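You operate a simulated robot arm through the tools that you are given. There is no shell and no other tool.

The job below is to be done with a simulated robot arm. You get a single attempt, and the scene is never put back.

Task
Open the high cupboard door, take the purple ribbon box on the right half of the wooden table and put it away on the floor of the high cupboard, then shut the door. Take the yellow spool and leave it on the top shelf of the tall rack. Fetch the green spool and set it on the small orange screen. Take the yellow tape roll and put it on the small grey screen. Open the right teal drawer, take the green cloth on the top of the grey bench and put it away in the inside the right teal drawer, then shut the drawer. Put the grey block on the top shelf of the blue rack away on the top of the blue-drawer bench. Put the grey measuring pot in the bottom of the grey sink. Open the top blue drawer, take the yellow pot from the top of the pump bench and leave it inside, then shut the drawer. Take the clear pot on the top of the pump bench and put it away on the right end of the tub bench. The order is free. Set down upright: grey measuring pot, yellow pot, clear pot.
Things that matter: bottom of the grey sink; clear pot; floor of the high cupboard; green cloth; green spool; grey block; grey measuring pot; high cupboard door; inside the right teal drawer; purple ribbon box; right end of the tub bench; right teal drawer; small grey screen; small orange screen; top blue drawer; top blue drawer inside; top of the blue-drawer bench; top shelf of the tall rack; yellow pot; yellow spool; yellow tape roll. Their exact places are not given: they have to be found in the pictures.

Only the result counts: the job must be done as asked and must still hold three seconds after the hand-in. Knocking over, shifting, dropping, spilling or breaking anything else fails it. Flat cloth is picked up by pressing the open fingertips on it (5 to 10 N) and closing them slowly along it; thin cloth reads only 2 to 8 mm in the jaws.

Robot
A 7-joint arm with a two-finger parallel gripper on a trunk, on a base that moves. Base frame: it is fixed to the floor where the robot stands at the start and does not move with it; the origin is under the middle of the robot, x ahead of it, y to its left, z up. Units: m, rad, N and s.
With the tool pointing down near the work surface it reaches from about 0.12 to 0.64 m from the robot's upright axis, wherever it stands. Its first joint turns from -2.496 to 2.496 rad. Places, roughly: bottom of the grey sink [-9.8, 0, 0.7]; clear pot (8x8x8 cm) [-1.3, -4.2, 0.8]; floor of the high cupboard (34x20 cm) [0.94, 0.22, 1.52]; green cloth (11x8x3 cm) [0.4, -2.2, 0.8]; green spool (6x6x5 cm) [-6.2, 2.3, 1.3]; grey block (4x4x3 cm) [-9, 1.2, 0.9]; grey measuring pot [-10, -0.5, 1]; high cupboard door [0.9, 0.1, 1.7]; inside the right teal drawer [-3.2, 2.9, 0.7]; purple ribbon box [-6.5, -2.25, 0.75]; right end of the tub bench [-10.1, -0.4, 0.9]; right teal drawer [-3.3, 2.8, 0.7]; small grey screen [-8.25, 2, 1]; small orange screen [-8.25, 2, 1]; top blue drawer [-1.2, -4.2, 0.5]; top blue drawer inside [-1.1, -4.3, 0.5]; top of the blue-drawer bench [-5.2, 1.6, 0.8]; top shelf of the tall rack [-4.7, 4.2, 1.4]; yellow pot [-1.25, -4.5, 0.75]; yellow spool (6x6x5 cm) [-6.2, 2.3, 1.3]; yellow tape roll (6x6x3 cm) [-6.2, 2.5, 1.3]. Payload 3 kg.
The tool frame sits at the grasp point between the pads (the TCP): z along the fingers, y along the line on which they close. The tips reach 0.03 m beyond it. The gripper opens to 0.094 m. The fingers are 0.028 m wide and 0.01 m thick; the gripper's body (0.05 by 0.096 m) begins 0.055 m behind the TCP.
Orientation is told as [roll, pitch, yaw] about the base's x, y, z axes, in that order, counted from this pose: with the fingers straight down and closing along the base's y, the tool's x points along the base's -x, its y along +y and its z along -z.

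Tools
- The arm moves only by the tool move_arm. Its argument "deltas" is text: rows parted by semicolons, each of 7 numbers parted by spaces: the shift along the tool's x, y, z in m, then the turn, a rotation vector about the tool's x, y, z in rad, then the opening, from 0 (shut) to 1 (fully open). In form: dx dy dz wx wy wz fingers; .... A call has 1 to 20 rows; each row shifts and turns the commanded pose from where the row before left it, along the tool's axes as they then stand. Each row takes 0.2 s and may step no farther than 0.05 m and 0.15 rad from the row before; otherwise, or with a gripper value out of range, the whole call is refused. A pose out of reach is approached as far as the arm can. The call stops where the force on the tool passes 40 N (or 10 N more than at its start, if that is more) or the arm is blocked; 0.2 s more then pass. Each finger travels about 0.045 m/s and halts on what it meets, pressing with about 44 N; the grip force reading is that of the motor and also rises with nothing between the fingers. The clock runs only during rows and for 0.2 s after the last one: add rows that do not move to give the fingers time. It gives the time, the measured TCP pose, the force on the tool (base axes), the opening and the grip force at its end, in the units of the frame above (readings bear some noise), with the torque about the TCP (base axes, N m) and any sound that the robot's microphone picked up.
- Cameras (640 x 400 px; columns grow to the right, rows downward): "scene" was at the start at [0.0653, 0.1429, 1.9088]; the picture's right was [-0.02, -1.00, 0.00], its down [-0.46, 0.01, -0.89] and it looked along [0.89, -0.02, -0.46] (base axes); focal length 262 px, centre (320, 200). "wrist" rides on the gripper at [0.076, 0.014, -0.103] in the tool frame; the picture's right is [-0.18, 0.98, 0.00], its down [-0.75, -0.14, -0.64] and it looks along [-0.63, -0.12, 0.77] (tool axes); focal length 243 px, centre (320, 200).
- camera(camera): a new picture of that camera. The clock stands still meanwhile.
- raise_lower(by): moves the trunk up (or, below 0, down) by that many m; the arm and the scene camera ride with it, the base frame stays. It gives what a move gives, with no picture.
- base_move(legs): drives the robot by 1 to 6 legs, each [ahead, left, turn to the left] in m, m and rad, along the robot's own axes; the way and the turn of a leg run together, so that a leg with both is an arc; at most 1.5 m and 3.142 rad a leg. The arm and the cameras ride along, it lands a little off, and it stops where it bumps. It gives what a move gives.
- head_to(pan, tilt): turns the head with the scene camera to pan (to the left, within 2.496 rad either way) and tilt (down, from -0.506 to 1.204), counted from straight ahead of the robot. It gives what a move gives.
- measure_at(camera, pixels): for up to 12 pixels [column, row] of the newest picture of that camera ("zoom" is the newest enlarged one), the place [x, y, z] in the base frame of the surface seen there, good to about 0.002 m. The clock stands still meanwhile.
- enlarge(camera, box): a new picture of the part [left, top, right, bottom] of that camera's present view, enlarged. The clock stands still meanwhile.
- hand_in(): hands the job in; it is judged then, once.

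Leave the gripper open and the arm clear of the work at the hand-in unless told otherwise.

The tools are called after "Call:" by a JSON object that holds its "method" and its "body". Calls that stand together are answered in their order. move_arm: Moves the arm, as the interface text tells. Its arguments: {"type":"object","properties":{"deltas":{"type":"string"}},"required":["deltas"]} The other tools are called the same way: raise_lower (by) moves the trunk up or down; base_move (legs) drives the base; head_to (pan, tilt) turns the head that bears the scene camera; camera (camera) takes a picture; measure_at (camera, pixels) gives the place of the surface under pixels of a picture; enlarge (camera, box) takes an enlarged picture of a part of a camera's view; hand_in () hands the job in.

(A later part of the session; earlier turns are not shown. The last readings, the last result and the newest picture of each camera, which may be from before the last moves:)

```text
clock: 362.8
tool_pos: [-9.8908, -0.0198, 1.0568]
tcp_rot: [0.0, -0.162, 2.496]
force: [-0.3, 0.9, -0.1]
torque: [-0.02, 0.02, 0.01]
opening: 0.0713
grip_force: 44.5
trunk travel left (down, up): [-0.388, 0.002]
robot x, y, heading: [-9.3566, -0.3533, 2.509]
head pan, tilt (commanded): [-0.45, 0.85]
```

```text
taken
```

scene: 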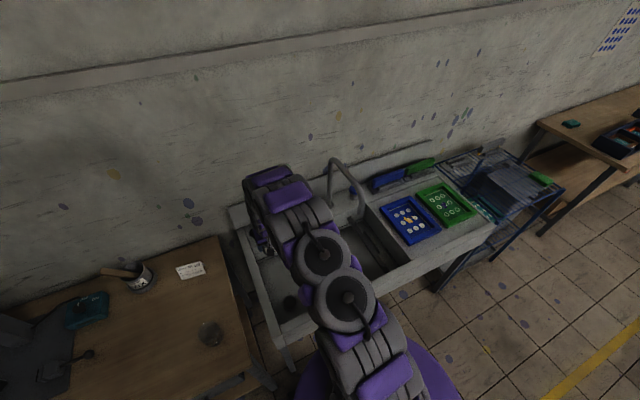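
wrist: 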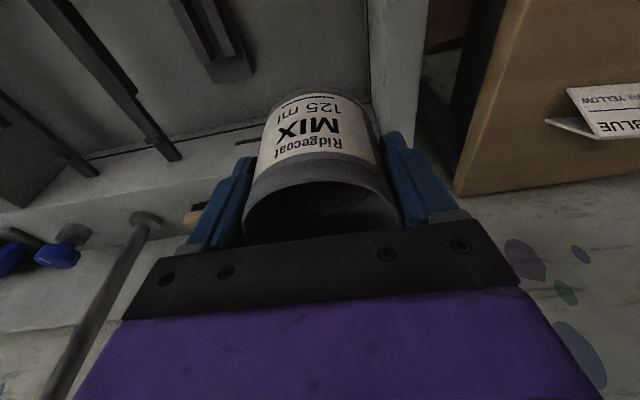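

Adjust 2 cm right and 3 cm forward, settle, then lower 0.2 m with the trunk.

Call:
{"method": "move_arm", "body": {"deltas": "-0.0148 -0.011 0.0024 0 0 0 0.65;-0.0148 -0.011 0.0024 0 0 0 0.65;0 0 0 0 0 0 0.65;0 0 0 0 0 0 0.65;0 0 0 0 0 0 0.65"}}

Call:
{"method": "raise_lower", "body": {"by": -0.15}}

Call:
{"method": "camera", "body": {"camera": "wrist"}}

Call:
{"method": "enlarge", "body": {"camera": "scene", "box": [190, 120, 420, 300]}}

```text
clock: 364.0
tool_pos: [-9.9006, 0.0163, 1.058]
tcp_rot: [0.001, -0.162, 2.496]
force: [0.6, 0.8, 0.0]
torque: [-0.02, 0.0, 0.0]
opening: 0.0711
grip_force: 44.2
trunk travel left (down, up): [-0.388, 0.002]
robot x, y, heading: [-9.3568, -0.3532, 2.512]
head pan, tilt (commanded): [-0.45, 0.85]
```

```text
clock: 365.7
tool_pos: [-9.9046, 0.012, 0.9072]
tcp_rot: [-0.002, -0.161, 2.496]
force: [-0.2, -0.1, 0.0]
torque: [-0.01, -0.01, -0.01]
opening: 0.0717
grip_force: 44.1
trunk travel left (down, up): [-0.238, 0.152]
robot x, y, heading: [-9.3589, -0.3514, 2.515]
head pan, tilt (commanded): [-0.45, 0.85]
```

```text
taken
```

wrist: 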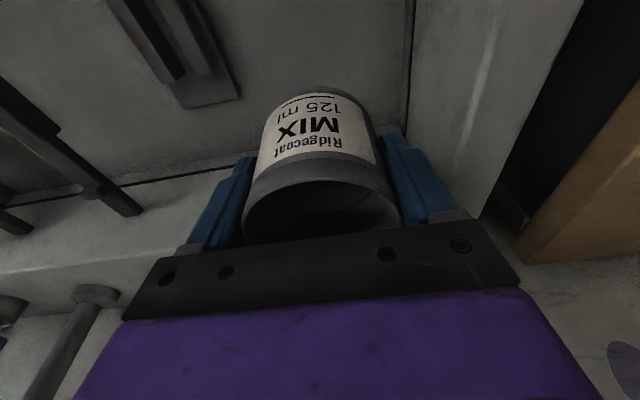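

```text
2.22 times, centred on (305, 210) of scene
```

zoom: 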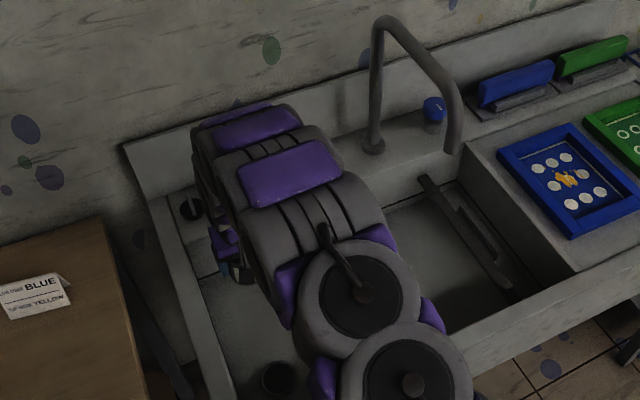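

Check the clearance to the basin's back and left walls in the wrist view.

Call:
{"method": "measure_at", "body": {"camera": "wrist", "pixels": [[150, 175], [150, 195], [130, 250], [405, 100], [415, 60], [440, 120], [480, 130], [230, 150], [330, 60], [215, 100], [350, 85], [300, 150]]}}

```text
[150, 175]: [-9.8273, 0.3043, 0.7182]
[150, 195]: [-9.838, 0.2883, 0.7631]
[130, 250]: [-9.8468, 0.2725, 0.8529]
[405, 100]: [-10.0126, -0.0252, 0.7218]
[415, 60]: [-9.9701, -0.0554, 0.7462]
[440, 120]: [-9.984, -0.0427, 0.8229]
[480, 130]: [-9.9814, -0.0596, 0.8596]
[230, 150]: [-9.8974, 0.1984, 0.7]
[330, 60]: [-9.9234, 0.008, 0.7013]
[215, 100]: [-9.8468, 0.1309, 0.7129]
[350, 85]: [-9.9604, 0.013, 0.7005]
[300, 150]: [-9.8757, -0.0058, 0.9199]
```

Clearances are fine (7 cm to back wall, ~3.5 cm to left wall). Lower 0.145 m by trunk, then finish by arm.

Call:
{"method": "raise_lower", "body": {"by": -0.145}}

Call:
{"method": "move_arm", "body": {"deltas": "0.0011 0 0.0069 0 0 0 0.65;0.0006 0 0.004 0 0 0 0.65;0 0 0 0 0 0 0.65"}}

```text
clock: 367.4
tool_pos: [-9.9027, 0.0108, 0.7621]
tcp_rot: [-0.003, -0.163, 2.498]
force: [-1.1, -0.2, -0.2]
torque: [0.0, -0.01, 0.0]
opening: 0.0712
grip_force: 43.4
trunk travel left (down, up): [-0.093, 0.297]
robot x, y, heading: [-9.3577, -0.352, 2.507]
head pan, tilt (commanded): [-0.45, 0.85]
```

```text
clock: 368.2
tool_pos: [-9.9045, 0.0104, 0.7504]
tcp_rot: [-0.003, -0.16, 2.497]
force: [0.0, 0.1, -0.9]
torque: [0.02, 0.03, 0.01]
opening: 0.0713
grip_force: 44.3
trunk travel left (down, up): [-0.093, 0.297]
robot x, y, heading: [-9.3598, -0.3524, 2.514]
head pan, tilt (commanded): [-0.45, 0.85]
```

Call:
{"method": "move_arm", "body": {"deltas": "0.0004 0 0.0022 0 0 0 0.65;0.0004 0 0.0022 0 0 0 0.65;0 0 0 0 0 0 0.65"}}

```text
clock: 369.0
tool_pos: [-9.9035, 0.0103, 0.747]
tcp_rot: [-0.003, -0.16, 2.498]
force: [0.6, -0.2, 2.5]
torque: [-0.11, -0.07, -0.01]
opening: 0.0712
grip_force: 44.1
trunk travel left (down, up): [-0.093, 0.297]
robot x, y, heading: [-9.3598, -0.352, 2.509]
head pan, tilt (commanded): [-0.45, 0.85]
```

Just touching (2.5 N). Release and rise with the trunk.

Call:
{"method": "move_arm", "body": {"deltas": "0 0 0.001 0 0 0 0.65;0 0 0 0 0 0 0.8;0 0 0 0 0 0 0.95;0 0 0 0 0 0 1;0 0 0 0 0 0 1"}}

Call:
{"method": "raise_lower", "body": {"by": 0.29}}

Call:
{"method": "camera", "body": {"camera": "wrist"}}

Call:
{"method": "camera", "body": {"camera": "scene"}}

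```text
clock: 370.2
tool_pos: [-9.9049, 0.0112, 0.7461]
tcp_rot: [-0.002, -0.162, 2.499]
force: [0.7, 0.4, -0.1]
torque: [-0.01, -0.01, 0.03]
opening: 0.0938
grip_force: 0.0
trunk travel left (down, up): [-0.093, 0.297]
robot x, y, heading: [-9.3612, -0.3527, 2.515]
head pan, tilt (commanded): [-0.45, 0.85]
```

```text
clock: 373.2
tool_pos: [-9.9046, 0.0113, 1.035]
tcp_rot: [-0.004, -0.159, 2.499]
force: [-0.7, -1.0, -0.4]
torque: [-0.01, -0.05, 0.02]
opening: 0.0939
grip_force: 0.0
trunk travel left (down, up): [-0.383, 0.007]
robot x, y, heading: [-9.3574, -0.3522, 2.515]
head pan, tilt (commanded): [-0.45, 0.85]
```

```text
taken
```

wrist: 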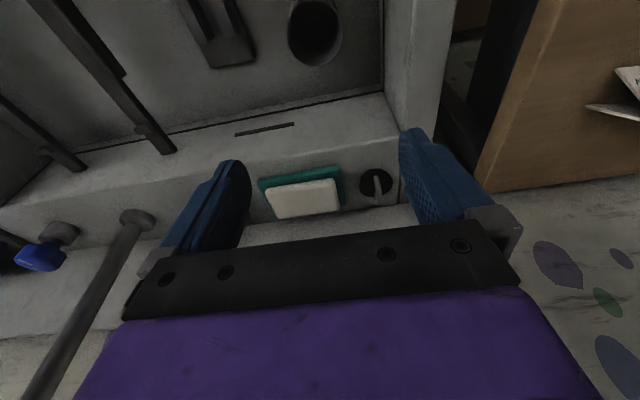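

```text
taken
```

scene: 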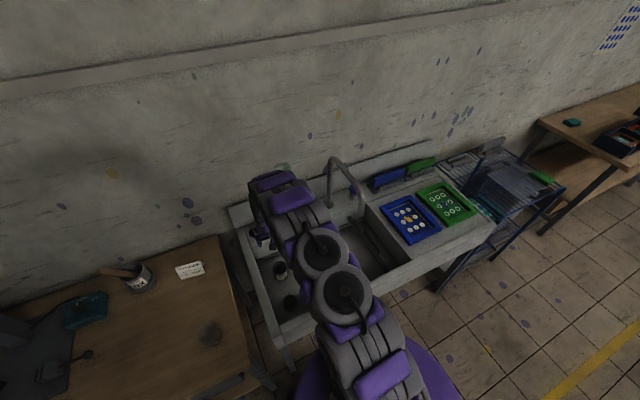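

The can stands upright in the sink. Next, the grey block on the blue rack's top shelf: back off, draw the arm in and strafe right ~1.45 m.

Call:
{"method": "move_arm", "body": {"deltas": "0.04 0 -0.0065 0 0 0 1;0.04 0 -0.0065 0 0 0 1;0.04 0 -0.0065 0 0 0 1;0.04 0 -0.0065 0 0 0 1;0.03 0 -0.0065 0 0 0 1"}}

Call:
{"method": "base_move", "body": {"legs": [[-0.17, 0, 0], [0, -1.42, 0]]}}

Call:
{"method": "head_to", "body": {"pan": 0.1, "tilt": 0.8}}

Call:
{"method": "camera", "body": {"camera": "scene"}}

```text
clock: 374.4
tool_pos: [-9.7493, -0.1071, 1.0388]
tcp_rot: [-0.005, -0.16, 2.493]
force: [-0.3, 0.5, 0.0]
torque: [-0.04, 0.01, 0.0]
opening: 0.0936
grip_force: 0.1
trunk travel left (down, up): [-0.383, 0.007]
robot x, y, heading: [-9.3573, -0.3529, 2.512]
head pan, tilt (commanded): [-0.45, 0.85]
```

```text
clock: 382.5
tool_pos: [-8.7555, 0.9427, 1.0384]
tcp_rot: [-0.005, -0.161, 2.478]
force: [0.2, 0.6, 0.5]
torque: [-0.01, -0.01, 0.0]
opening: 0.0941
grip_force: 0.0
trunk travel left (down, up): [-0.383, 0.007]
robot x, y, heading: [-8.3711, 0.6934, 2.493]
head pan, tilt (commanded): [-0.45, 0.85]
```

```text
clock: 383.5
tool_pos: [-8.7542, 0.9422, 1.0405]
tcp_rot: [-0.007, -0.161, 2.476]
force: [0.3, -0.3, 0.4]
torque: [-0.03, -0.03, -0.01]
opening: 0.0943
grip_force: 0.0
trunk travel left (down, up): [-0.383, 0.007]
robot x, y, heading: [-8.3737, 0.6897, 2.492]
head pan, tilt (commanded): [0.099, 0.799]
```

```text
taken
```

scene: 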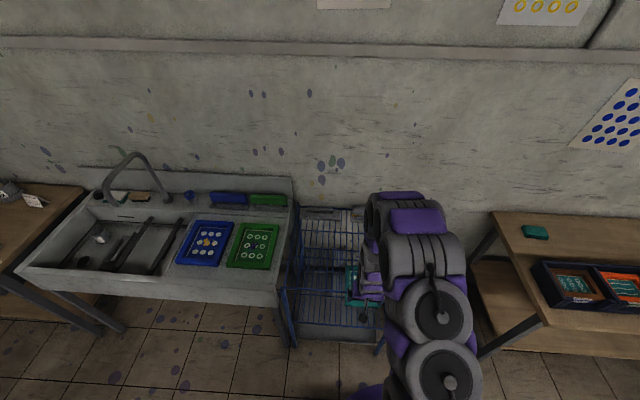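

The arm hides the rack; check the wrist camera.

Call:
{"method": "camera", "body": {"camera": "wrist"}}

Call:
{"method": "enlarge", "body": {"camera": "scene", "box": [270, 180, 470, 340]}}

```text
taken
```

wrist: 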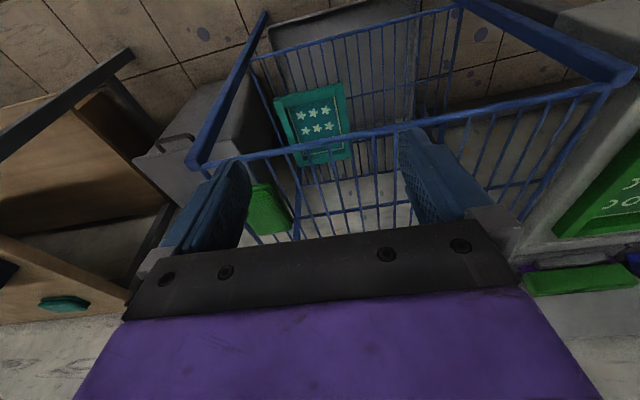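

```text
2.50 times, centred on (370, 260) of scene
```

zoom: 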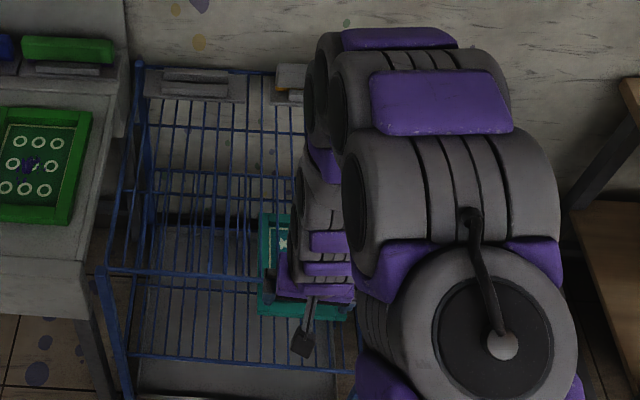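

I'll shift the base 0.45 m right to view the rack's top shelf beside the arm.

Call:
{"method": "base_move", "body": {"legs": [[0, -0.45, 0.015]]}}

Call:
{"method": "head_to", "body": {"pan": 0.45, "tilt": 0.75}}

Call:
{"method": "camera", "body": {"camera": "scene"}}

Call:
{"method": "enlarge", "body": {"camera": "scene", "box": [220, 170, 400, 310]}}

```text
clock: 386.2
tool_pos: [-8.4922, 1.2884, 1.0389]
tcp_rot: [-0.006, -0.164, 2.488]
force: [-0.2, -0.2, -0.4]
torque: [0.04, -0.03, 0.01]
opening: 0.0939
grip_force: 0.0
trunk travel left (down, up): [-0.383, 0.007]
robot x, y, heading: [-8.1054, 1.0389, 2.499]
head pan, tilt (commanded): [0.099, 0.799]
```

```text
clock: 387.0
tool_pos: [-8.4905, 1.2876, 1.0401]
tcp_rot: [-0.005, -0.162, 2.489]
force: [0.4, -0.2, -0.3]
torque: [0.02, -0.02, 0.03]
opening: 0.0937
grip_force: 0.1
trunk travel left (down, up): [-0.383, 0.007]
robot x, y, heading: [-8.1071, 1.0428, 2.5]
head pan, tilt (commanded): [0.45, 0.75]
```

```text
taken
```

scene: 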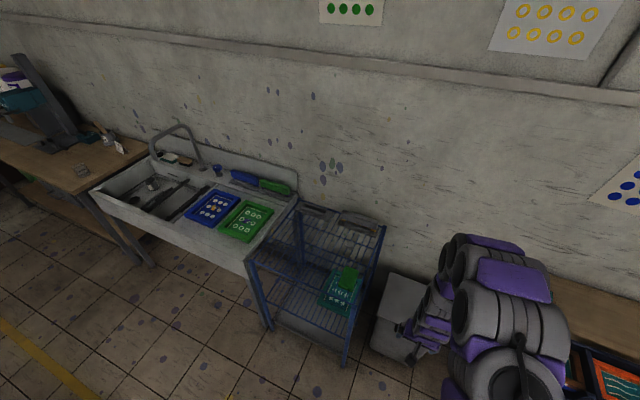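

```text
2.86 times, centred on (310, 240) of scene
```

zoom: 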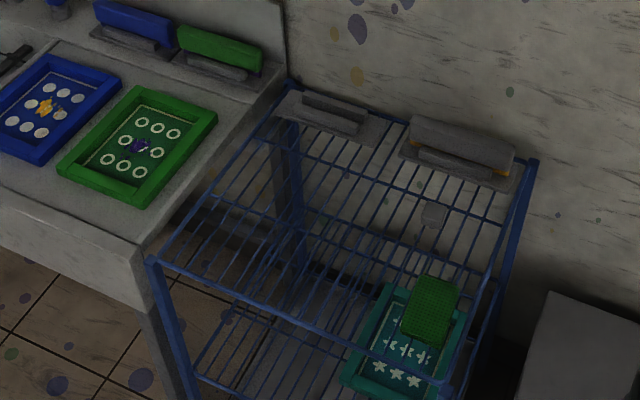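

On the top shelf there is a small grey cube at zoom (433,213); the larger grey things at the back are squeegees. Measure.

Call:
{"method": "measure_at", "body": {"camera": "zoom", "pixels": [[433, 208], [433, 220], [425, 212], [442, 212], [335, 113], [460, 140], [470, 165], [330, 160], [430, 240], [300, 260], [520, 175], [160, 262]]}}

Call:
{"method": "enlarge", "body": {"camera": "scene", "box": [320, 210, 370, 255]}}

```text
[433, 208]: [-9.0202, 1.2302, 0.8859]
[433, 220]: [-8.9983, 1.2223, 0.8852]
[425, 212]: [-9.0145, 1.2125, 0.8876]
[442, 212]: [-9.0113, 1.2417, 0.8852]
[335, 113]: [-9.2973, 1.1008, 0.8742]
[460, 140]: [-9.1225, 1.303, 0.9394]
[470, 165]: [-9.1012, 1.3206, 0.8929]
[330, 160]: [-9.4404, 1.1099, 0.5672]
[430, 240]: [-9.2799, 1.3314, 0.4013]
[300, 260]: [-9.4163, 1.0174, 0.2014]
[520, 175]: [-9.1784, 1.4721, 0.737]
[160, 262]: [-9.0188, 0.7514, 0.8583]
```

```text
8.89 times, centred on (345, 232) of scene
```

zoom: 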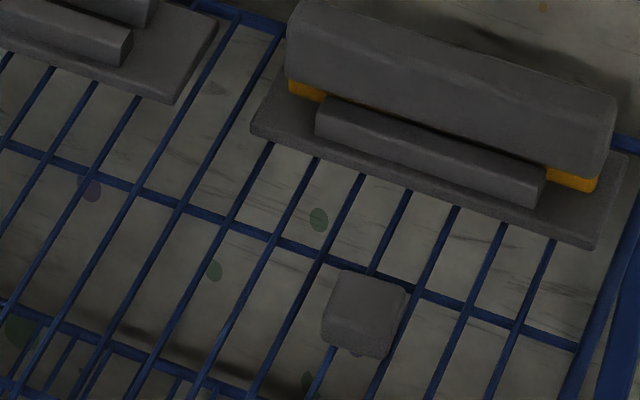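

The block is at (-9.011,1.226), top z 0.887 (shelf wires z≈0.857). Drive left 0.38 m and forward 0.2 m so it's straight ahead, then bring the gripper over it.

Call:
{"method": "base_move", "body": {"legs": [[0, 0.375, 0.012], [0.2, 0, 0]]}}

Call:
{"method": "move_arm", "body": {"deltas": "-0.04 0 0.0065 0 0 0 1;-0.04 0 0.0065 0 0 0 1;-0.04 0 0.0065 0 0 0 1;-0.03 0 0.005 0 0 0 1;0 0 0.03 0 0 0 1;0 0 0 0 0 0 1;0 0 0 0 0 0 1"}}

Call:
{"method": "camera", "body": {"camera": "wrist"}}

```text
clock: 390.5
tool_pos: [-8.8802, 1.0905, 1.0386]
tcp_rot: [-0.014, -0.162, 2.501]
force: [0.0, 0.8, -0.6]
torque: [-0.01, 0.0, 0.01]
opening: 0.094
grip_force: 0.0
trunk travel left (down, up): [-0.383, 0.007]
robot x, y, heading: [-8.4856, 0.8549, 2.51]
head pan, tilt (commanded): [0.45, 0.75]
```

```text
clock: 392.1
tool_pos: [-8.9978, 1.1906, 1.0102]
tcp_rot: [-0.006, -0.165, 2.498]
force: [0.0, -0.7, 0.2]
torque: [0.0, 0.0, -0.01]
opening: 0.0941
grip_force: 0.1
trunk travel left (down, up): [-0.383, 0.007]
robot x, y, heading: [-8.486, 0.8529, 2.511]
head pan, tilt (commanded): [0.45, 0.75]
```

```text
taken
```

wrist: 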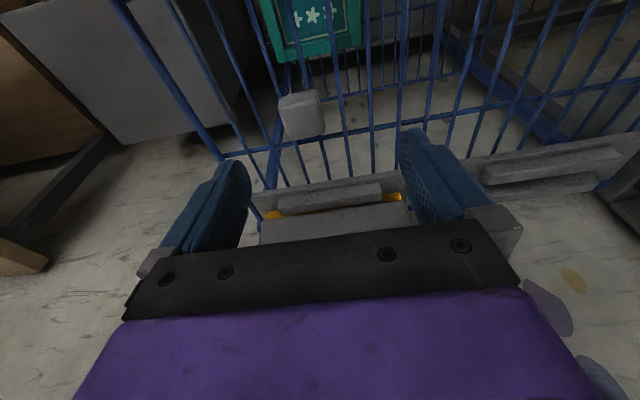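

The block is at (302,112) between the fingers. Measure its top face.

Call:
{"method": "enlarge", "body": {"camera": "wrist", "box": [250, 70, 370, 170]}}

Call:
{"method": "measure_at", "body": {"camera": "wrist", "pixels": [[302, 112], [284, 105], [319, 100], [290, 132], [322, 128], [303, 98], [330, 190], [330, 220], [260, 190]]}}

```text
4.00 times, centred on (310, 120) of wrist
```

zoom: 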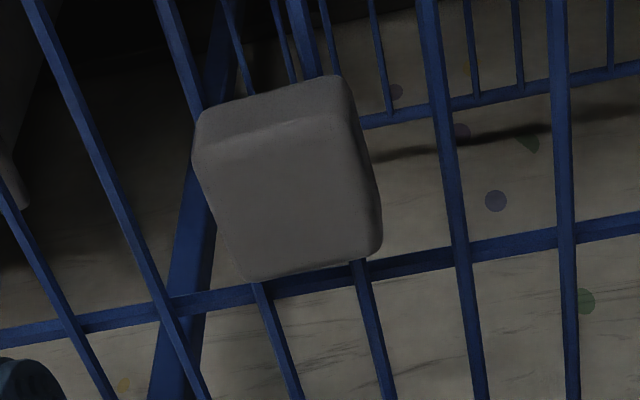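

```text
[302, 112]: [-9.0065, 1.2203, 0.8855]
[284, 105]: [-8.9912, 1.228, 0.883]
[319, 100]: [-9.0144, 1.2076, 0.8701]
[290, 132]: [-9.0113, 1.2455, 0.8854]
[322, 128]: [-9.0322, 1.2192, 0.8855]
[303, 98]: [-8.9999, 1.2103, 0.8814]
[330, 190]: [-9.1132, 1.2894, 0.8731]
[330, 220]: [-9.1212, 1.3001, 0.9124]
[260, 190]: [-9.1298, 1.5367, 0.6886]
```

Align: forward 3.1 cm, right 1.8 cm, small yaw, narrow the opening a bit, and descend to z≈0.897.

Call:
{"method": "move_arm", "body": {"deltas": "-0.0306 -0.018 0.0051 0 0 0.08 0.8;0 0 0 0 0 0 0.8;0.0062 0 0.0372 0 0 0 0.8;0.0062 0 0.0372 0 0 0 0.8;0 0 0 0 0 0 0.8;0 0 0 0 0 0 0.8"}}

Call:
{"method": "camera", "body": {"camera": "wrist"}}

```text
clock: 393.5
tool_pos: [-9.0127, 1.2258, 0.9347]
tcp_rot: [0.01, -0.165, 2.418]
force: [-0.1, 0.4, 0.3]
torque: [-0.03, 0.0, 0.0]
opening: 0.0752
grip_force: 0.0
trunk travel left (down, up): [-0.383, 0.007]
robot x, y, heading: [-8.4901, 0.853, 2.512]
head pan, tilt (commanded): [0.45, 0.75]
```

```text
taken
```

wrist: 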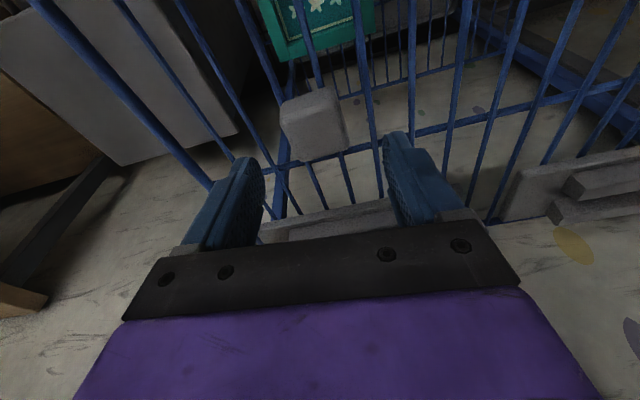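

Call:
{"method": "move_arm", "body": {"deltas": "0.0031 0 0.0186 0 0 0 0.8;0.0031 0 0.0186 0 0 0 0.8;0 0 0 0 0 0 0.8;0 0 0 0 0 0 0.5;0 0 0 0 0 0 0.3;0 0 0 0 0 0 0.3;0 0 0 0 0 0 0.3;0 0 0 0 0 0 0.3"}}

Call:
{"method": "camera", "body": {"camera": "wrist"}}

```text
clock: 395.3
tool_pos: [-9.013, 1.2233, 0.8962]
tcp_rot: [0.007, -0.162, 2.418]
force: [-0.7, -0.6, -0.2]
torque: [-0.01, 0.01, -0.02]
opening: 0.0385
grip_force: 44.0
trunk travel left (down, up): [-0.383, 0.007]
robot x, y, heading: [-8.4845, 0.8569, 2.514]
head pan, tilt (commanded): [0.45, 0.75]
```

```text
taken
```

wrist: 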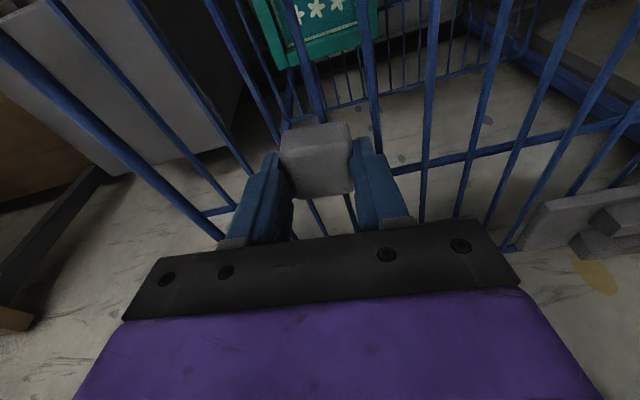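

Block gripped (0.0385). Lift it, draw the arm in, then drive back through the aisle to the blue-drawer bench.

Call:
{"method": "move_arm", "body": {"deltas": "-0.0062 0 -0.0372 0 0 0 0.3;-0.0062 0 -0.0372 0 0 0 0.3;-0.0062 0 -0.0372 0 0 0 0.3;0.04 0 -0.0065 0 0 0 0.3;0.045 0 -0.0074 0 0 0 0.3;0.045 0 -0.0074 0 0 0 0.3;0.045 0 -0.0074 0 0 0 0.3;0.045 0 -0.0074 0 0 0 0.3"}}

Call:
{"method": "base_move", "body": {"legs": [[-0.2, 0, 0], [0, -1.4, 0.01], [0, -1.4, 0], [0, -0.75, 0]]}}

```text
clock: 397.1
tool_pos: [-8.8435, 1.0777, 1.0115]
tcp_rot: [0.006, -0.166, 2.416]
force: [-0.3, 0.3, -1.1]
torque: [-0.01, 0.01, 0.01]
opening: 0.0387
grip_force: 44.2
trunk travel left (down, up): [-0.383, 0.007]
robot x, y, heading: [-8.4878, 0.8557, 2.516]
head pan, tilt (commanded): [0.45, 0.75]
```

```text
clock: 415.4
tool_pos: [-6.6461, 3.8072, 1.0104]
tcp_rot: [0.003, -0.166, 2.45]
force: [-0.5, -0.9, -0.1]
torque: [0.05, -0.01, 0.02]
opening: 0.0386
grip_force: 44.5
trunk travel left (down, up): [-0.383, 0.007]
robot x, y, heading: [-6.2803, 3.5992, 2.545]
head pan, tilt (commanded): [0.45, 0.75]
```

Now rotate to face +u (left 1.54) and strafe left ~2.1 m so the bench is in front.

Call:
{"method": "base_move", "body": {"legs": [[0, 0, 1.54], [0, 1.1, 0], [0, 1.0, 0]]}}

Call:
{"method": "head_to", "body": {"pan": 0.2, "tilt": 0.75}}

Call:
{"method": "camera", "body": {"camera": "scene"}}

```text
clock: 429.5
tool_pos: [-4.8152, 2.0195, 1.0118]
tcp_rot: [0.009, -0.165, -2.293]
force: [0.8, 0.2, -0.2]
torque: [0.0, 0.03, 0.02]
opening: 0.0386
grip_force: 44.0
trunk travel left (down, up): [-0.383, 0.007]
robot x, y, heading: [-4.5907, 2.3781, -2.202]
head pan, tilt (commanded): [0.45, 0.75]
```

```text
clock: 430.3
tool_pos: [-4.8166, 2.0216, 1.0124]
tcp_rot: [0.012, -0.167, -2.297]
force: [-0.2, -0.3, 0.7]
torque: [-0.01, 0.03, 0.03]
opening: 0.0384
grip_force: 43.8
trunk travel left (down, up): [-0.383, 0.007]
robot x, y, heading: [-4.5951, 2.3742, -2.206]
head pan, tilt (commanded): [0.201, 0.75]
```

```text
taken
```

scene: 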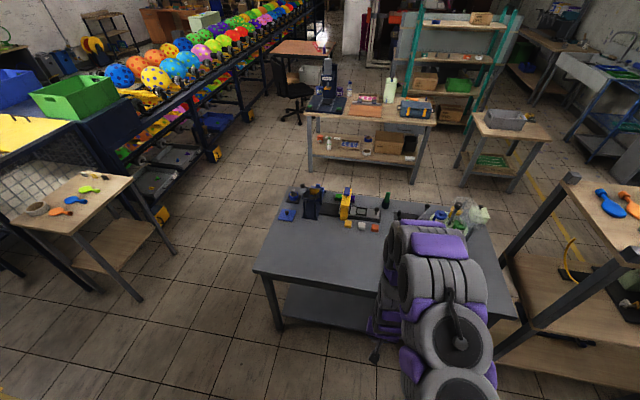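

The grey bench top has free space at its front-left. Measure its edges and items.

Call:
{"method": "measure_at", "body": {"camera": "scene", "pixels": [[258, 268], [280, 210], [300, 250], [340, 260], [330, 240], [375, 285], [288, 212], [360, 225], [385, 200], [350, 205], [500, 310], [320, 275]]}}

Call:
{"method": "enlarge", "body": {"camera": "scene", "box": [240, 160, 440, 320]}}

```text
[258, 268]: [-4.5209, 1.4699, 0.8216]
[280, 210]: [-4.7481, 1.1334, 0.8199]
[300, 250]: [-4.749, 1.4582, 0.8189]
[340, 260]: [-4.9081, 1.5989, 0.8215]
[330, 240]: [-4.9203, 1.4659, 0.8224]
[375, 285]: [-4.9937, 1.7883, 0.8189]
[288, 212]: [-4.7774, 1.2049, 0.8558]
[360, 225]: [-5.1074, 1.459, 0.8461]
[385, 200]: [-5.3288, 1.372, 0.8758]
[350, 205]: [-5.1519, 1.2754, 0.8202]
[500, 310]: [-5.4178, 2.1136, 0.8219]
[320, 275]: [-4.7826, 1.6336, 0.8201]
```

```text
2.50 times, centred on (340, 240) of scene
```

zoom: 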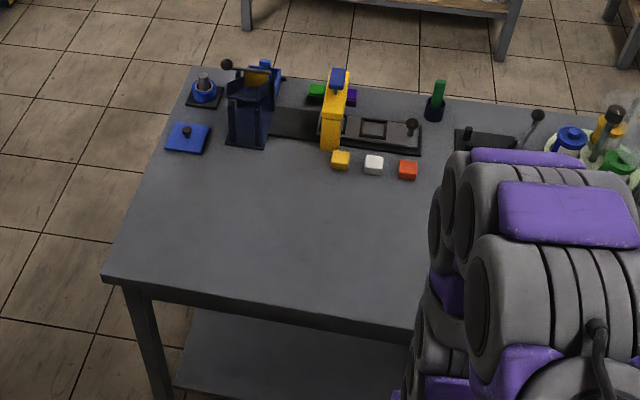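

Bench top z=0.820. I'll place the block near the middle front, about (-5.018,1.685). Drive 0.27 m closer and extend.

Call:
{"method": "base_move", "body": {"legs": [[0.27, 0, 0]]}}

Call:
{"method": "move_arm", "body": {"deltas": "-0.04 0.012 0.0066 0 0 0 0.3;-0.04 0.012 0.0066 0 0 0 0.3;-0.04 0.012 0.0066 0 0 0 0.3;0 0 0 0 0 0 0.3;0.0062 0 0.0372 0 0 0 0.3;0.0062 0 0.0372 0 0 0 0.3;0.0062 0 0.0372 0 0 0 0.3;0 0 0 0 0 0 0.3;0 0 0 0 0 0 0.3"}}

Call:
{"method": "camera", "body": {"camera": "wrist"}}

```text
clock: 432.2
tool_pos: [-4.9766, 1.7989, 1.0126]
tcp_rot: [0.009, -0.167, -2.295]
force: [0.0, -0.2, -0.5]
torque: [-0.01, 0.02, 0.04]
opening: 0.0385
grip_force: 43.7
trunk travel left (down, up): [-0.383, 0.007]
robot x, y, heading: [-4.7511, 2.1526, -2.199]
head pan, tilt (commanded): [0.201, 0.75]
```

```text
clock: 434.2
tool_pos: [-5.0297, 1.6824, 0.9007]
tcp_rot: [0.008, -0.166, -2.296]
force: [0.2, -0.2, -0.4]
torque: [0.01, 0.0, 0.01]
opening: 0.0387
grip_force: 44.3
trunk travel left (down, up): [-0.383, 0.007]
robot x, y, heading: [-4.7524, 2.1556, -2.207]
head pan, tilt (commanded): [0.201, 0.75]
```

```text
taken
```

wrist: 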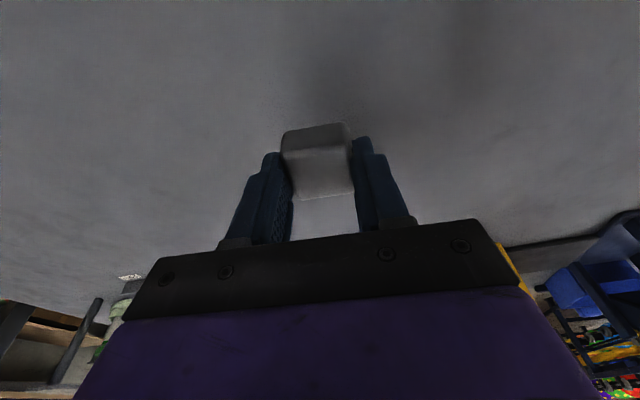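

Bench area is free. Lower the last 4 cm gently.

Call:
{"method": "move_arm", "body": {"deltas": "0.0049 0 0.0296 0 0 0 0.3;0.0008 0 0.0049 0 0 0 0.3;0.0005 0 0.003 0 0 0 0.3;0 0 0 0 0 0 0.3"}}

```text
clock: 435.2
tool_pos: [-5.0289, 1.6818, 0.8627]
tcp_rot: [0.009, -0.17, -2.296]
force: [0.4, 0.5, -0.6]
torque: [0.02, 0.0, -0.02]
opening: 0.0387
grip_force: 43.7
trunk travel left (down, up): [-0.383, 0.007]
robot x, y, heading: [-4.753, 2.159, -2.202]
head pan, tilt (commanded): [0.201, 0.75]
```

Call:
{"method": "move_arm", "body": {"deltas": "0.0004 0 0.0022 0 0 0 0.3;0.0004 0 0.0022 0 0 0 0.3;0 0 0 0 0 0 0.3"}}

```text
clock: 436.0
tool_pos: [-5.0282, 1.683, 0.8587]
tcp_rot: [0.009, -0.172, -2.295]
force: [0.3, 0.2, -0.1]
torque: [-0.01, -0.03, 0.03]
opening: 0.0382
grip_force: 44.1
trunk travel left (down, up): [-0.383, 0.007]
robot x, y, heading: [-4.7521, 2.1562, -2.205]
head pan, tilt (commanded): [0.201, 0.75]
```

Call:
{"method": "move_arm", "body": {"deltas": "0.0004 0 0.0022 0 0 0 0.3;0.0004 0 0.0022 0 0 0 0.3;0 0 0 0 0 0 0.3"}}

```text
clock: 436.8
tool_pos: [-5.029, 1.6826, 0.8568]
tcp_rot: [0.009, -0.177, -2.295]
force: [5.0, 7.6, 30.1]
torque: [0.54, -0.17, -0.05]
opening: 0.0387
grip_force: 44.3
trunk travel left (down, up): [-0.383, 0.007]
robot x, y, heading: [-4.7512, 2.156, -2.204]
head pan, tilt (commanded): [0.201, 0.75]
stopped in row 3: the force on the tool passed its limit at 41 N (the readings are from after the stop); the commanded pose is now the measured one
```

Block is on the bench. Ease, open, and rise.

Call:
{"method": "move_arm", "body": {"deltas": "-0.0003 0 -0.002 0 0 0 0.3;0 0 0 0 0 0 0.6;0 0 0 0 0 0 0.8;0 0 0 0 0 0 0.8;-0.0049 0 -0.0296 0 0 0 0.8;-0.0066 0 -0.0394 0 0 0 1;-0.0066 0 -0.0394 0 0 0 1;-0.0066 0 -0.0394 0 0 0 1;0 0 0 0 0 0 1"}}

Call:
{"method": "camera", "body": {"camera": "wrist"}}

```text
clock: 438.8
tool_pos: [-5.0284, 1.6843, 1.0063]
tcp_rot: [0.009, -0.174, -2.295]
force: [0.5, 0.5, -1.0]
torque: [0.01, 0.01, -0.01]
opening: 0.0939
grip_force: 0.1
trunk travel left (down, up): [-0.383, 0.007]
robot x, y, heading: [-4.7512, 2.1565, -2.207]
head pan, tilt (commanded): [0.201, 0.75]
```

```text
taken
```

wrist: 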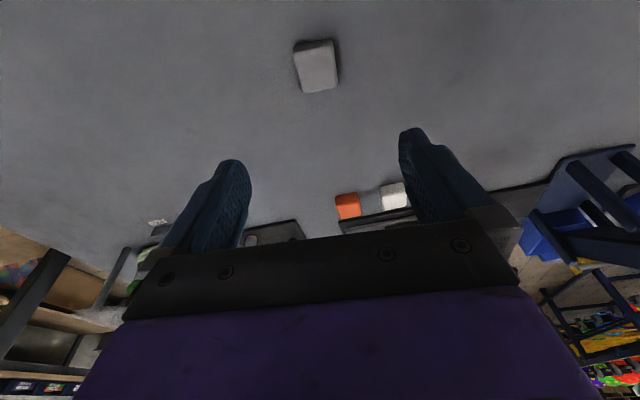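

The block rests on the bench. Now retract, back off to the corridor, and strafe right to face the spool rack (v≈6.4).

Call:
{"method": "move_arm", "body": {"deltas": "0.045 0 -0.0079 0 0 0 1;0.045 0 -0.0079 0 0 0 1;0.045 0 -0.0079 0 0 0 1;0 0 0 0 0 0.1 1"}}

Call:
{"method": "base_move", "body": {"legs": [[-0.33, 0, 0], [0, -1.28, 0]]}}

Call:
{"method": "head_to", "body": {"pan": 0.15, "tilt": 0.6}}

Call:
{"method": "camera", "body": {"camera": "scene"}}

```text
clock: 439.8
tool_pos: [-4.9392, 1.787, 1.0069]
tcp_rot: [0.028, -0.17, -2.396]
force: [0.0, -1.0, -0.1]
torque: [0.01, 0.01, 0.01]
opening: 0.0942
grip_force: 0.0
trunk travel left (down, up): [-0.383, 0.007]
robot x, y, heading: [-4.7547, 2.1548, -2.207]
head pan, tilt (commanded): [0.201, 0.75]
```

```text
clock: 448.0
tool_pos: [-5.7739, 2.8009, 1.0061]
tcp_rot: [0.024, -0.173, -2.399]
force: [-0.1, 0.1, 0.5]
torque: [0.04, 0.01, -0.05]
opening: 0.0938
grip_force: 0.0
trunk travel left (down, up): [-0.383, 0.007]
robot x, y, heading: [-5.5906, 3.171, -2.206]
head pan, tilt (commanded): [0.201, 0.75]
```

```text
clock: 448.7
tool_pos: [-5.7762, 2.8035, 1.0061]
tcp_rot: [0.028, -0.173, -2.398]
force: [-0.2, -0.4, 0.6]
torque: [-0.02, 0.02, -0.01]
opening: 0.0939
grip_force: 0.2
trunk travel left (down, up): [-0.383, 0.007]
robot x, y, heading: [-5.5871, 3.1691, -2.205]
head pan, tilt (commanded): [0.15, 0.6]
```

```text
taken
```

scene: 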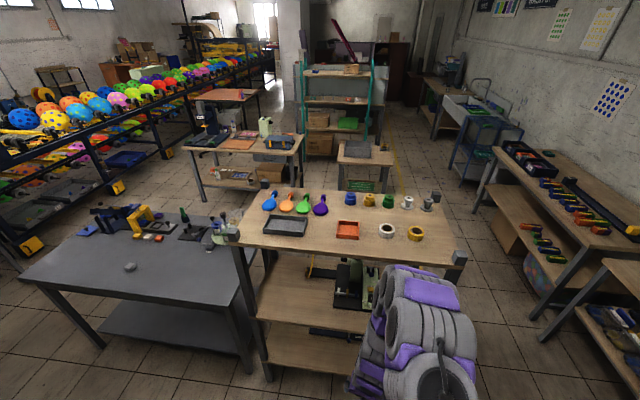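

The rack is in front. Zoom in and measure the spools and tape rolls.

Call:
{"method": "enlarge", "body": {"camera": "scene", "box": [320, 175, 480, 275]}}

Call:
{"method": "measure_at", "body": {"camera": "zoom", "pixels": [[196, 85], [196, 110], [272, 88], [272, 112], [352, 92], [270, 222], [380, 232], [380, 245], [110, 215], [200, 140], [558, 320], [330, 260]]}}

```text
4.00 times, centred on (400, 225) of scene
```

zoom: 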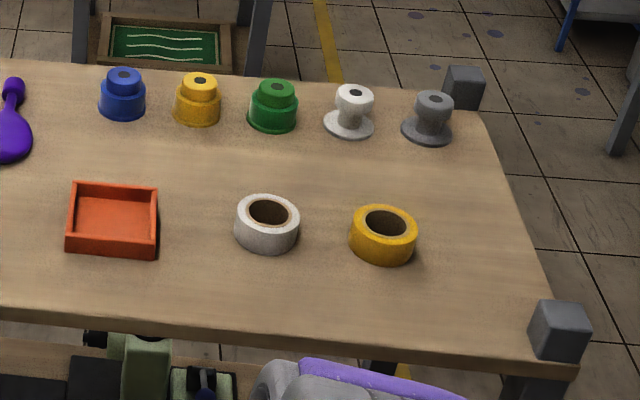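

```text
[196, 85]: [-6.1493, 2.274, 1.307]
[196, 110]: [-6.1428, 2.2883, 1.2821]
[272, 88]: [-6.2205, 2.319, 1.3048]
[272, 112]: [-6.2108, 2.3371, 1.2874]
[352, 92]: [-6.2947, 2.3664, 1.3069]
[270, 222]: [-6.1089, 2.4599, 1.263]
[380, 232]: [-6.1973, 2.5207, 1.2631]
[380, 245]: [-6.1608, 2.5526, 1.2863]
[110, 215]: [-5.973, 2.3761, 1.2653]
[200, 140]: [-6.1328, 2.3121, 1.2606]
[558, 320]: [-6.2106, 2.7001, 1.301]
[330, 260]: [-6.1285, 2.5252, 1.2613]
```

Table top z=1.261; yellow spool ≈(-6.15,2.27), green ≈(-6.22,2.32), yellow tape ≈(-6.18,2.53). I'll extend the arm a bit forward, fix yaw and raise it above the rack before approaching.

Call:
{"method": "move_arm", "body": {"deltas": "-0.043 0 0.0075 0 0 -0.05 1;-0.043 0 0.0075 0 0.05 -0.05 1;-0.043 0 0.005 0 0.06 -0.05 1;-0.043 0 0.003 0 0.06 -0.04 1;0 0 -0.045 0 0 0 1;0 0 -0.045 0 0 0 1;0 0 -0.045 0 0 0 1;0 0 -0.045 0 0 0 1;0 0 -0.045 0 0 0 1;0 0 -0.045 0 0 0 1;0 0 -0.045 0 0 0 1;0 0 -0.045 0 0 0 1;0 0 -0.045 0 0 0 1"}}

Call:
{"method": "camera", "body": {"camera": "scene"}}

```text
clock: 451.5
tool_pos: [-5.8931, 2.6787, 1.4118]
tcp_rot: [0.004, -0.007, -2.204]
force: [-0.1, 0.0, -0.6]
torque: [0.01, 0.01, -0.01]
opening: 0.0939
grip_force: 0.1
trunk travel left (down, up): [-0.383, 0.007]
robot x, y, heading: [-5.5906, 3.1677, -2.208]
head pan, tilt (commanded): [0.15, 0.6]
```

```text
taken
```

scene: 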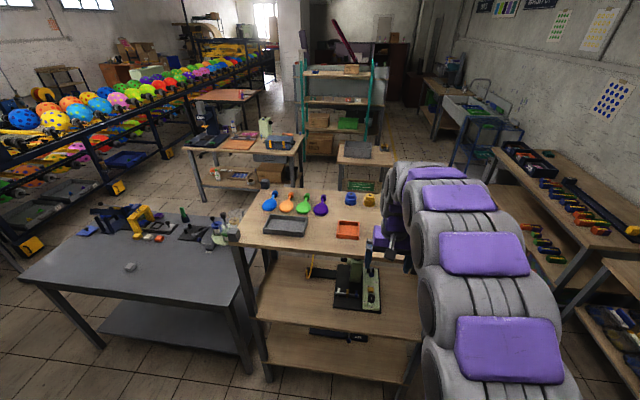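

z=1.41 reached. Now yaw the tool +90° so the fingers close front/back, then drive forward 0.38 m over the rack.

Call:
{"method": "move_arm", "body": {"deltas": "0 0 0 0 0 -0.143 1;0 0 0 0 0 -0.143 1;0 0 0 0 0 -0.143 1;0 0 0 0 0 -0.143 1;0 0 0 0 0 -0.143 1;0 0 0 0 0 -0.143 1;0 0 0 0 0 -0.143 1;0 0 0 0 0 -0.143 1;0 0 0 0 0 -0.143 1;0 0 0 0 0 -0.143 1;0 0 0 0 0 -0.143 1"}}

Call:
{"method": "base_move", "body": {"legs": [[0.38, 0, 0]]}}

Call:
{"method": "camera", "body": {"camera": "wrist"}}

```text
clock: 453.9
tool_pos: [-5.8936, 2.6797, 1.4111]
tcp_rot: [-0.006, -0.005, -0.63]
force: [-0.4, -0.7, -0.2]
torque: [0.03, 0.01, -0.01]
opening: 0.0942
grip_force: 0.1
trunk travel left (down, up): [-0.383, 0.007]
robot x, y, heading: [-5.5911, 3.1693, -2.206]
head pan, tilt (commanded): [0.15, 0.6]
```

```text
clock: 456.2
tool_pos: [-6.118, 2.378, 1.4117]
tcp_rot: [-0.004, -0.006, -0.638]
force: [0.8, 0.1, -0.2]
torque: [0.01, -0.02, 0.0]
opening: 0.094
grip_force: 0.1
trunk travel left (down, up): [-0.383, 0.007]
robot x, y, heading: [-5.8118, 2.8707, -2.212]
head pan, tilt (commanded): [0.15, 0.6]
```

```text
taken
```

wrist: 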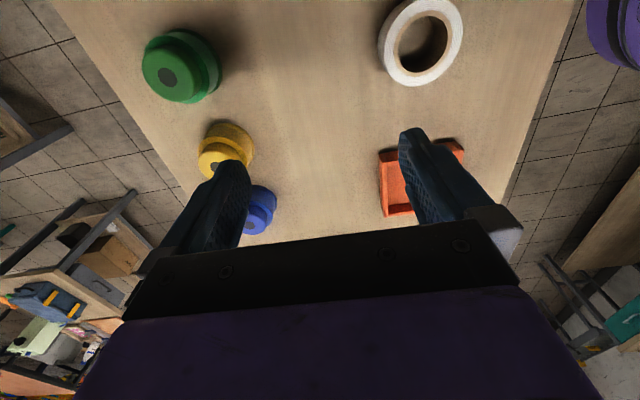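

I see green (180,70), yellow (222,150) and blue (260,208) spools. Measure yellow spool closely.

Call:
{"method": "enlarge", "body": {"camera": "wrist", "box": [130, 20, 290, 240]}}

Call:
{"method": "measure_at", "body": {"camera": "wrist", "pixels": [[215, 152], [240, 128], [205, 145], [232, 148], [250, 150], [215, 135], [168, 75], [195, 42], [215, 70], [180, 55], [160, 95], [262, 195]]}}

```text
1.82 times, centred on (210, 130) of wrist
```

zoom: 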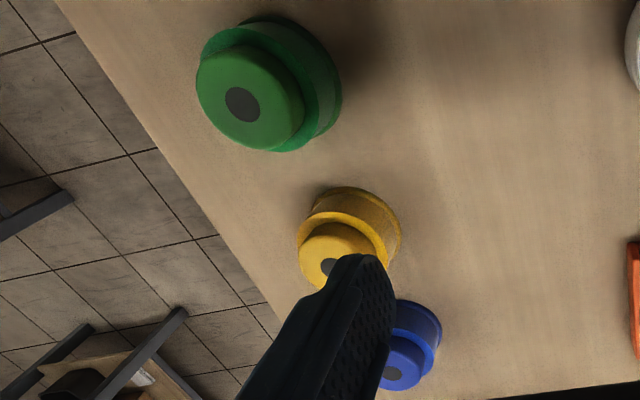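

```text
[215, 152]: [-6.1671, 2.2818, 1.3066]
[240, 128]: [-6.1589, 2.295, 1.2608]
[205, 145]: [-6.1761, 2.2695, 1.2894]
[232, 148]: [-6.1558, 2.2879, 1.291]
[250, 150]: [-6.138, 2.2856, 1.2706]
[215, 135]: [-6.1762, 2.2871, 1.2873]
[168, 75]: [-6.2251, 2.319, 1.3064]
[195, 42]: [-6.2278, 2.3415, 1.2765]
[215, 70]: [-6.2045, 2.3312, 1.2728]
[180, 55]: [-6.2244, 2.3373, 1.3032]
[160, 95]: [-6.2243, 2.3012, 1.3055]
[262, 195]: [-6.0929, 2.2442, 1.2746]
```

Yellow spool centre ≈(-6.156,2.274), top z 1.307. Move over it.

Call:
{"method": "move_arm", "body": {"deltas": "-0.0105 -0.0355 0 0 0 0 1;-0.0105 -0.0355 0 0 0 0 1;-0.0105 -0.0355 0 0 0 0 1;0 0 0 0 0 0 1;0 0 0 0 0 0 1"}}

Call:
{"method": "camera", "body": {"camera": "wrist"}}

```text
clock: 457.4
tool_pos: [-6.1571, 2.2776, 1.4122]
tcp_rot: [-0.006, -0.006, -0.637]
force: [0.1, 0.0, -0.9]
torque: [0.0, 0.01, 0.0]
opening: 0.0943
grip_force: 0.0
trunk travel left (down, up): [-0.383, 0.007]
robot x, y, heading: [-5.812, 2.8663, -2.209]
head pan, tilt (commanded): [0.15, 0.6]
```

```text
taken
```

wrist: 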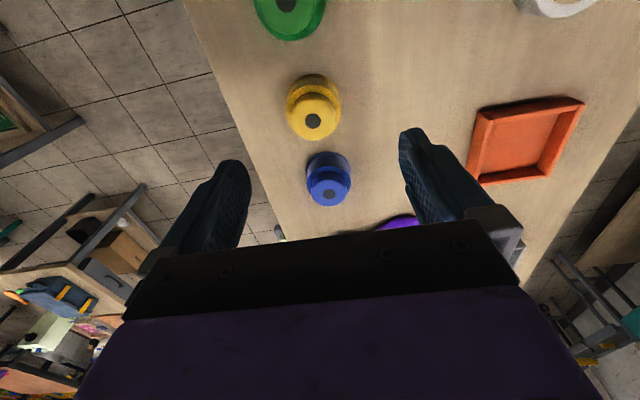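

Call:
{"method": "measure_at", "body": {"camera": "wrist", "pixels": [[312, 121], [290, 110], [338, 108], [312, 80], [312, 137], [330, 193], [312, 100], [300, 90]]}}

```text
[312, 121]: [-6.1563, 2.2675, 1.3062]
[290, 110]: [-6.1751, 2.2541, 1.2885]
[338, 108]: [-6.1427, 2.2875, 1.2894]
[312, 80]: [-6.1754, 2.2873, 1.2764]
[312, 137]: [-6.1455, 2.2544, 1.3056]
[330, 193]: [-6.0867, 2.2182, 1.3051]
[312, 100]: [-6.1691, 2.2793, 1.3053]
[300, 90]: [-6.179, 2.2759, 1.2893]
```

Centre is (-6.157,2.269). Correct by 7 mm and descend to z≈1.297.

Call:
{"method": "move_arm", "body": {"deltas": "-0.005 -0.007 0 0 0 0 1;0 0 0.03 0 0 0 1;0 0 0.03 0 0 0 1;0 0 0.025 0 0 0 1;0 0 0 0 0 0 1;0 0 0 0 0 0 1"}}

Call:
{"method": "camera", "body": {"camera": "wrist"}}

```text
clock: 458.9
tool_pos: [-6.1564, 2.2644, 1.3281]
tcp_rot: [-0.005, -0.005, -0.637]
force: [0.4, -0.1, -0.4]
torque: [-0.02, -0.01, -0.01]
opening: 0.0938
grip_force: 0.0
trunk travel left (down, up): [-0.383, 0.007]
robot x, y, heading: [-5.81, 2.8689, -2.211]
head pan, tilt (commanded): [0.15, 0.6]
```

```text
taken
```

wrist: 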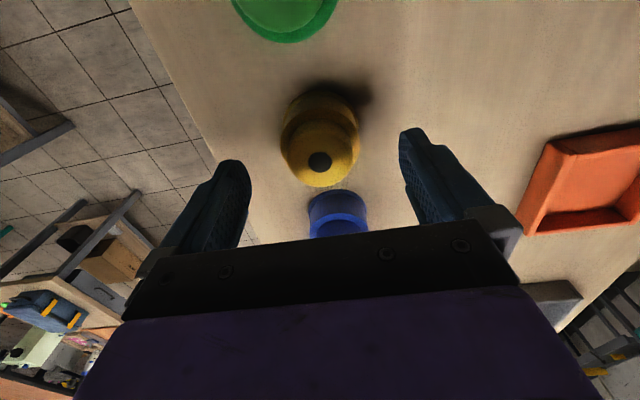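

Call:
{"method": "move_arm", "body": {"deltas": "0.003 0.003 0.016 0 0 0 1;0 0 0.015 0 0 0 1;0 0 0 0 0 0 1;0 0 0 0 0 0 0.8;0 0 0 0 0 0 0.6;0 0 0 0 0 0 0.45;0 0 0 0 0 0 0.45;0 0 0 0 0 0 0.45"}}

Call:
{"method": "camera", "body": {"camera": "wrist"}}

```text
clock: 460.6
tool_pos: [-6.1573, 2.2705, 1.297]
tcp_rot: [-0.007, -0.006, -0.637]
force: [0.4, 0.0, 0.2]
torque: [0.02, 0.01, 0.0]
opening: 0.0425
grip_force: 0.1
trunk travel left (down, up): [-0.383, 0.007]
robot x, y, heading: [-5.8155, 2.8674, -2.211]
head pan, tilt (commanded): [0.15, 0.6]
```

```text
taken
```

wrist: 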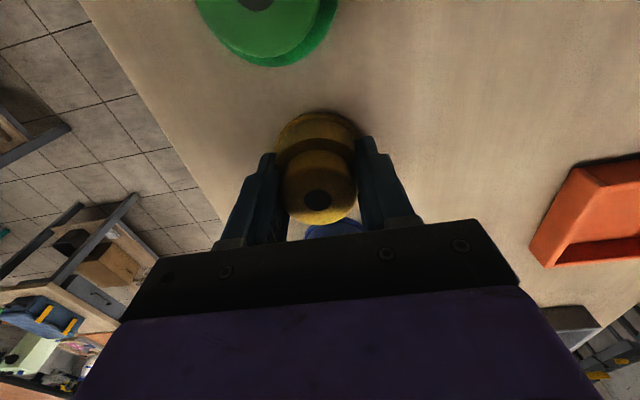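

Not yet in contact (opening 0.0425, no force). Keep closing.

Call:
{"method": "move_arm", "body": {"deltas": "0 0 0 0 0 0 0.35;0 0 0 0 0 0 0.25;0 0 0 0 0 0 0.25;0 0 0 0 0 0 0.25"}}

Call:
{"method": "enlarge", "body": {"camera": "wrist", "box": [220, 90, 420, 260]}}

```text
clock: 461.6
tool_pos: [-6.1576, 2.2701, 1.2972]
tcp_rot: [-0.008, -0.006, -0.637]
force: [0.2, -0.4, 1.2]
torque: [0.06, -0.03, 0.01]
opening: 0.0382
grip_force: 43.9
trunk travel left (down, up): [-0.383, 0.007]
robot x, y, heading: [-5.8127, 2.8701, -2.215]
head pan, tilt (commanded): [0.15, 0.6]
```

```text
2.35 times, centred on (320, 175) of wrist
```

zoom: 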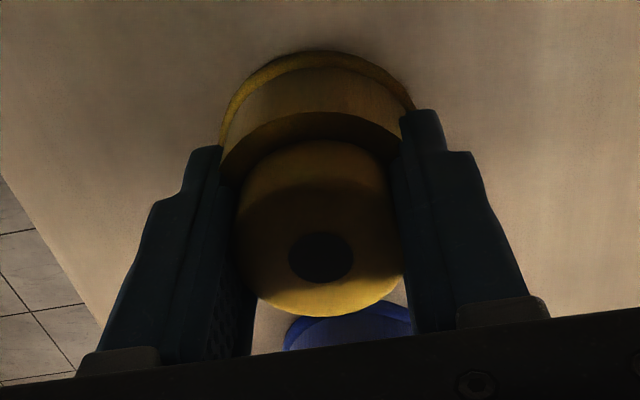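

Gripped at 0.038 m (44 N). Lift 12 cm, back into the corridor and turn around toward the tall rack.

Call:
{"method": "move_arm", "body": {"deltas": "0 0 -0.03 0 0 0 0.25;0 0 -0.03 0 0 0 0.25;0 0 -0.03 0 0 0 0.25;0 0 -0.03 0 0 0 0.25;0 0 0 0 0 0 0.25"}}

Call:
{"method": "camera", "body": {"camera": "wrist"}}

Call:
{"method": "base_move", "body": {"legs": [[-0.55, 0, 0]]}}

Call:
{"method": "head_to", "body": {"pan": 2.45, "tilt": 0.4}}

Call:
{"method": "camera", "body": {"camera": "scene"}}

Call:
{"method": "head_to", "body": {"pan": -2.45, "tilt": 0.4}}

Call:
{"method": "camera", "body": {"camera": "scene"}}

```text
clock: 462.9
tool_pos: [-6.1563, 2.2701, 1.4158]
tcp_rot: [-0.006, -0.005, -0.64]
force: [0.6, -1.3, -0.8]
torque: [-0.01, -0.02, -0.01]
opening: 0.038
grip_force: 43.7
trunk travel left (down, up): [-0.383, 0.007]
robot x, y, heading: [-5.8149, 2.8682, -2.21]
head pan, tilt (commanded): [0.15, 0.6]
```

```text
taken
```

wrist: 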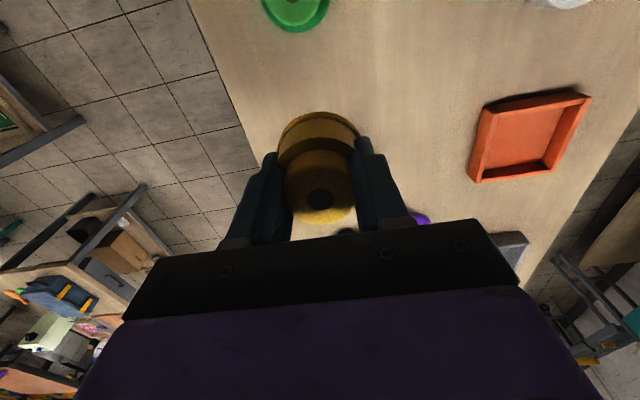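

```text
clock: 466.0
tool_pos: [-5.8236, 2.7143, 1.4153]
tcp_rot: [-0.008, -0.006, -0.63]
force: [-0.3, 0.7, -0.2]
torque: [-0.01, 0.0, -0.02]
opening: 0.0382
grip_force: 44.2
trunk travel left (down, up): [-0.383, 0.007]
robot x, y, heading: [-5.4848, 3.3132, -2.201]
head pan, tilt (commanded): [0.15, 0.6]
```

```text
clock: 468.2
tool_pos: [-5.8228, 2.7158, 1.4183]
tcp_rot: [-0.01, -0.003, -0.634]
force: [0.4, -1.1, 0.1]
torque: [0.01, 0.01, 0.01]
opening: 0.0381
grip_force: 44.0
trunk travel left (down, up): [-0.383, 0.007]
robot x, y, heading: [-5.4852, 3.3158, -2.2]
head pan, tilt (commanded): [2.45, 0.4]
```

```text
taken
```

scene: 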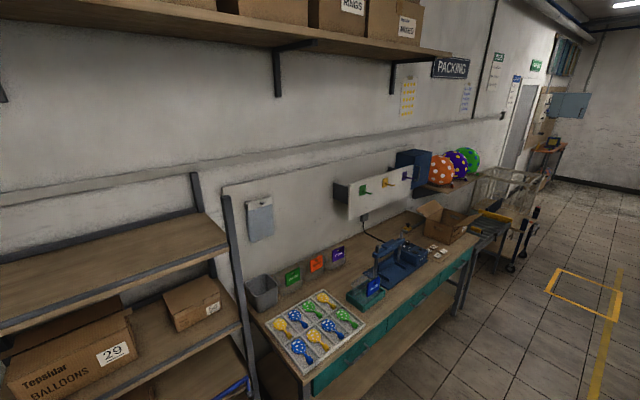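

```text
clock: 472.0
tool_pos: [-5.8228, 2.7152, 1.4187]
tcp_rot: [-0.008, -0.004, -0.632]
force: [-0.5, 0.2, -0.2]
torque: [0.02, -0.01, 0.01]
opening: 0.038
grip_force: 44.3
trunk travel left (down, up): [-0.383, 0.007]
robot x, y, heading: [-5.4847, 3.3164, -2.2]
head pan, tilt (commanded): [-2.45, 0.4]
```

```text
taken
```

scene: 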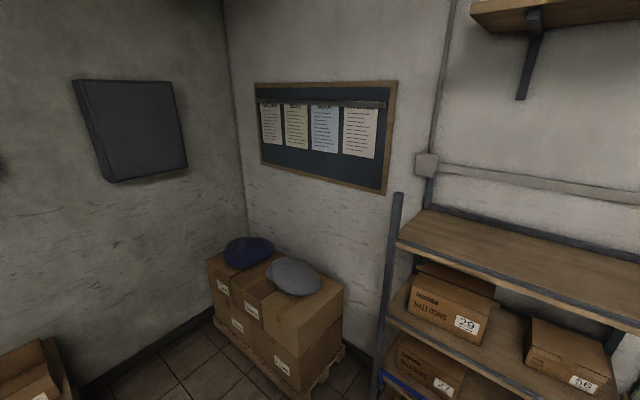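

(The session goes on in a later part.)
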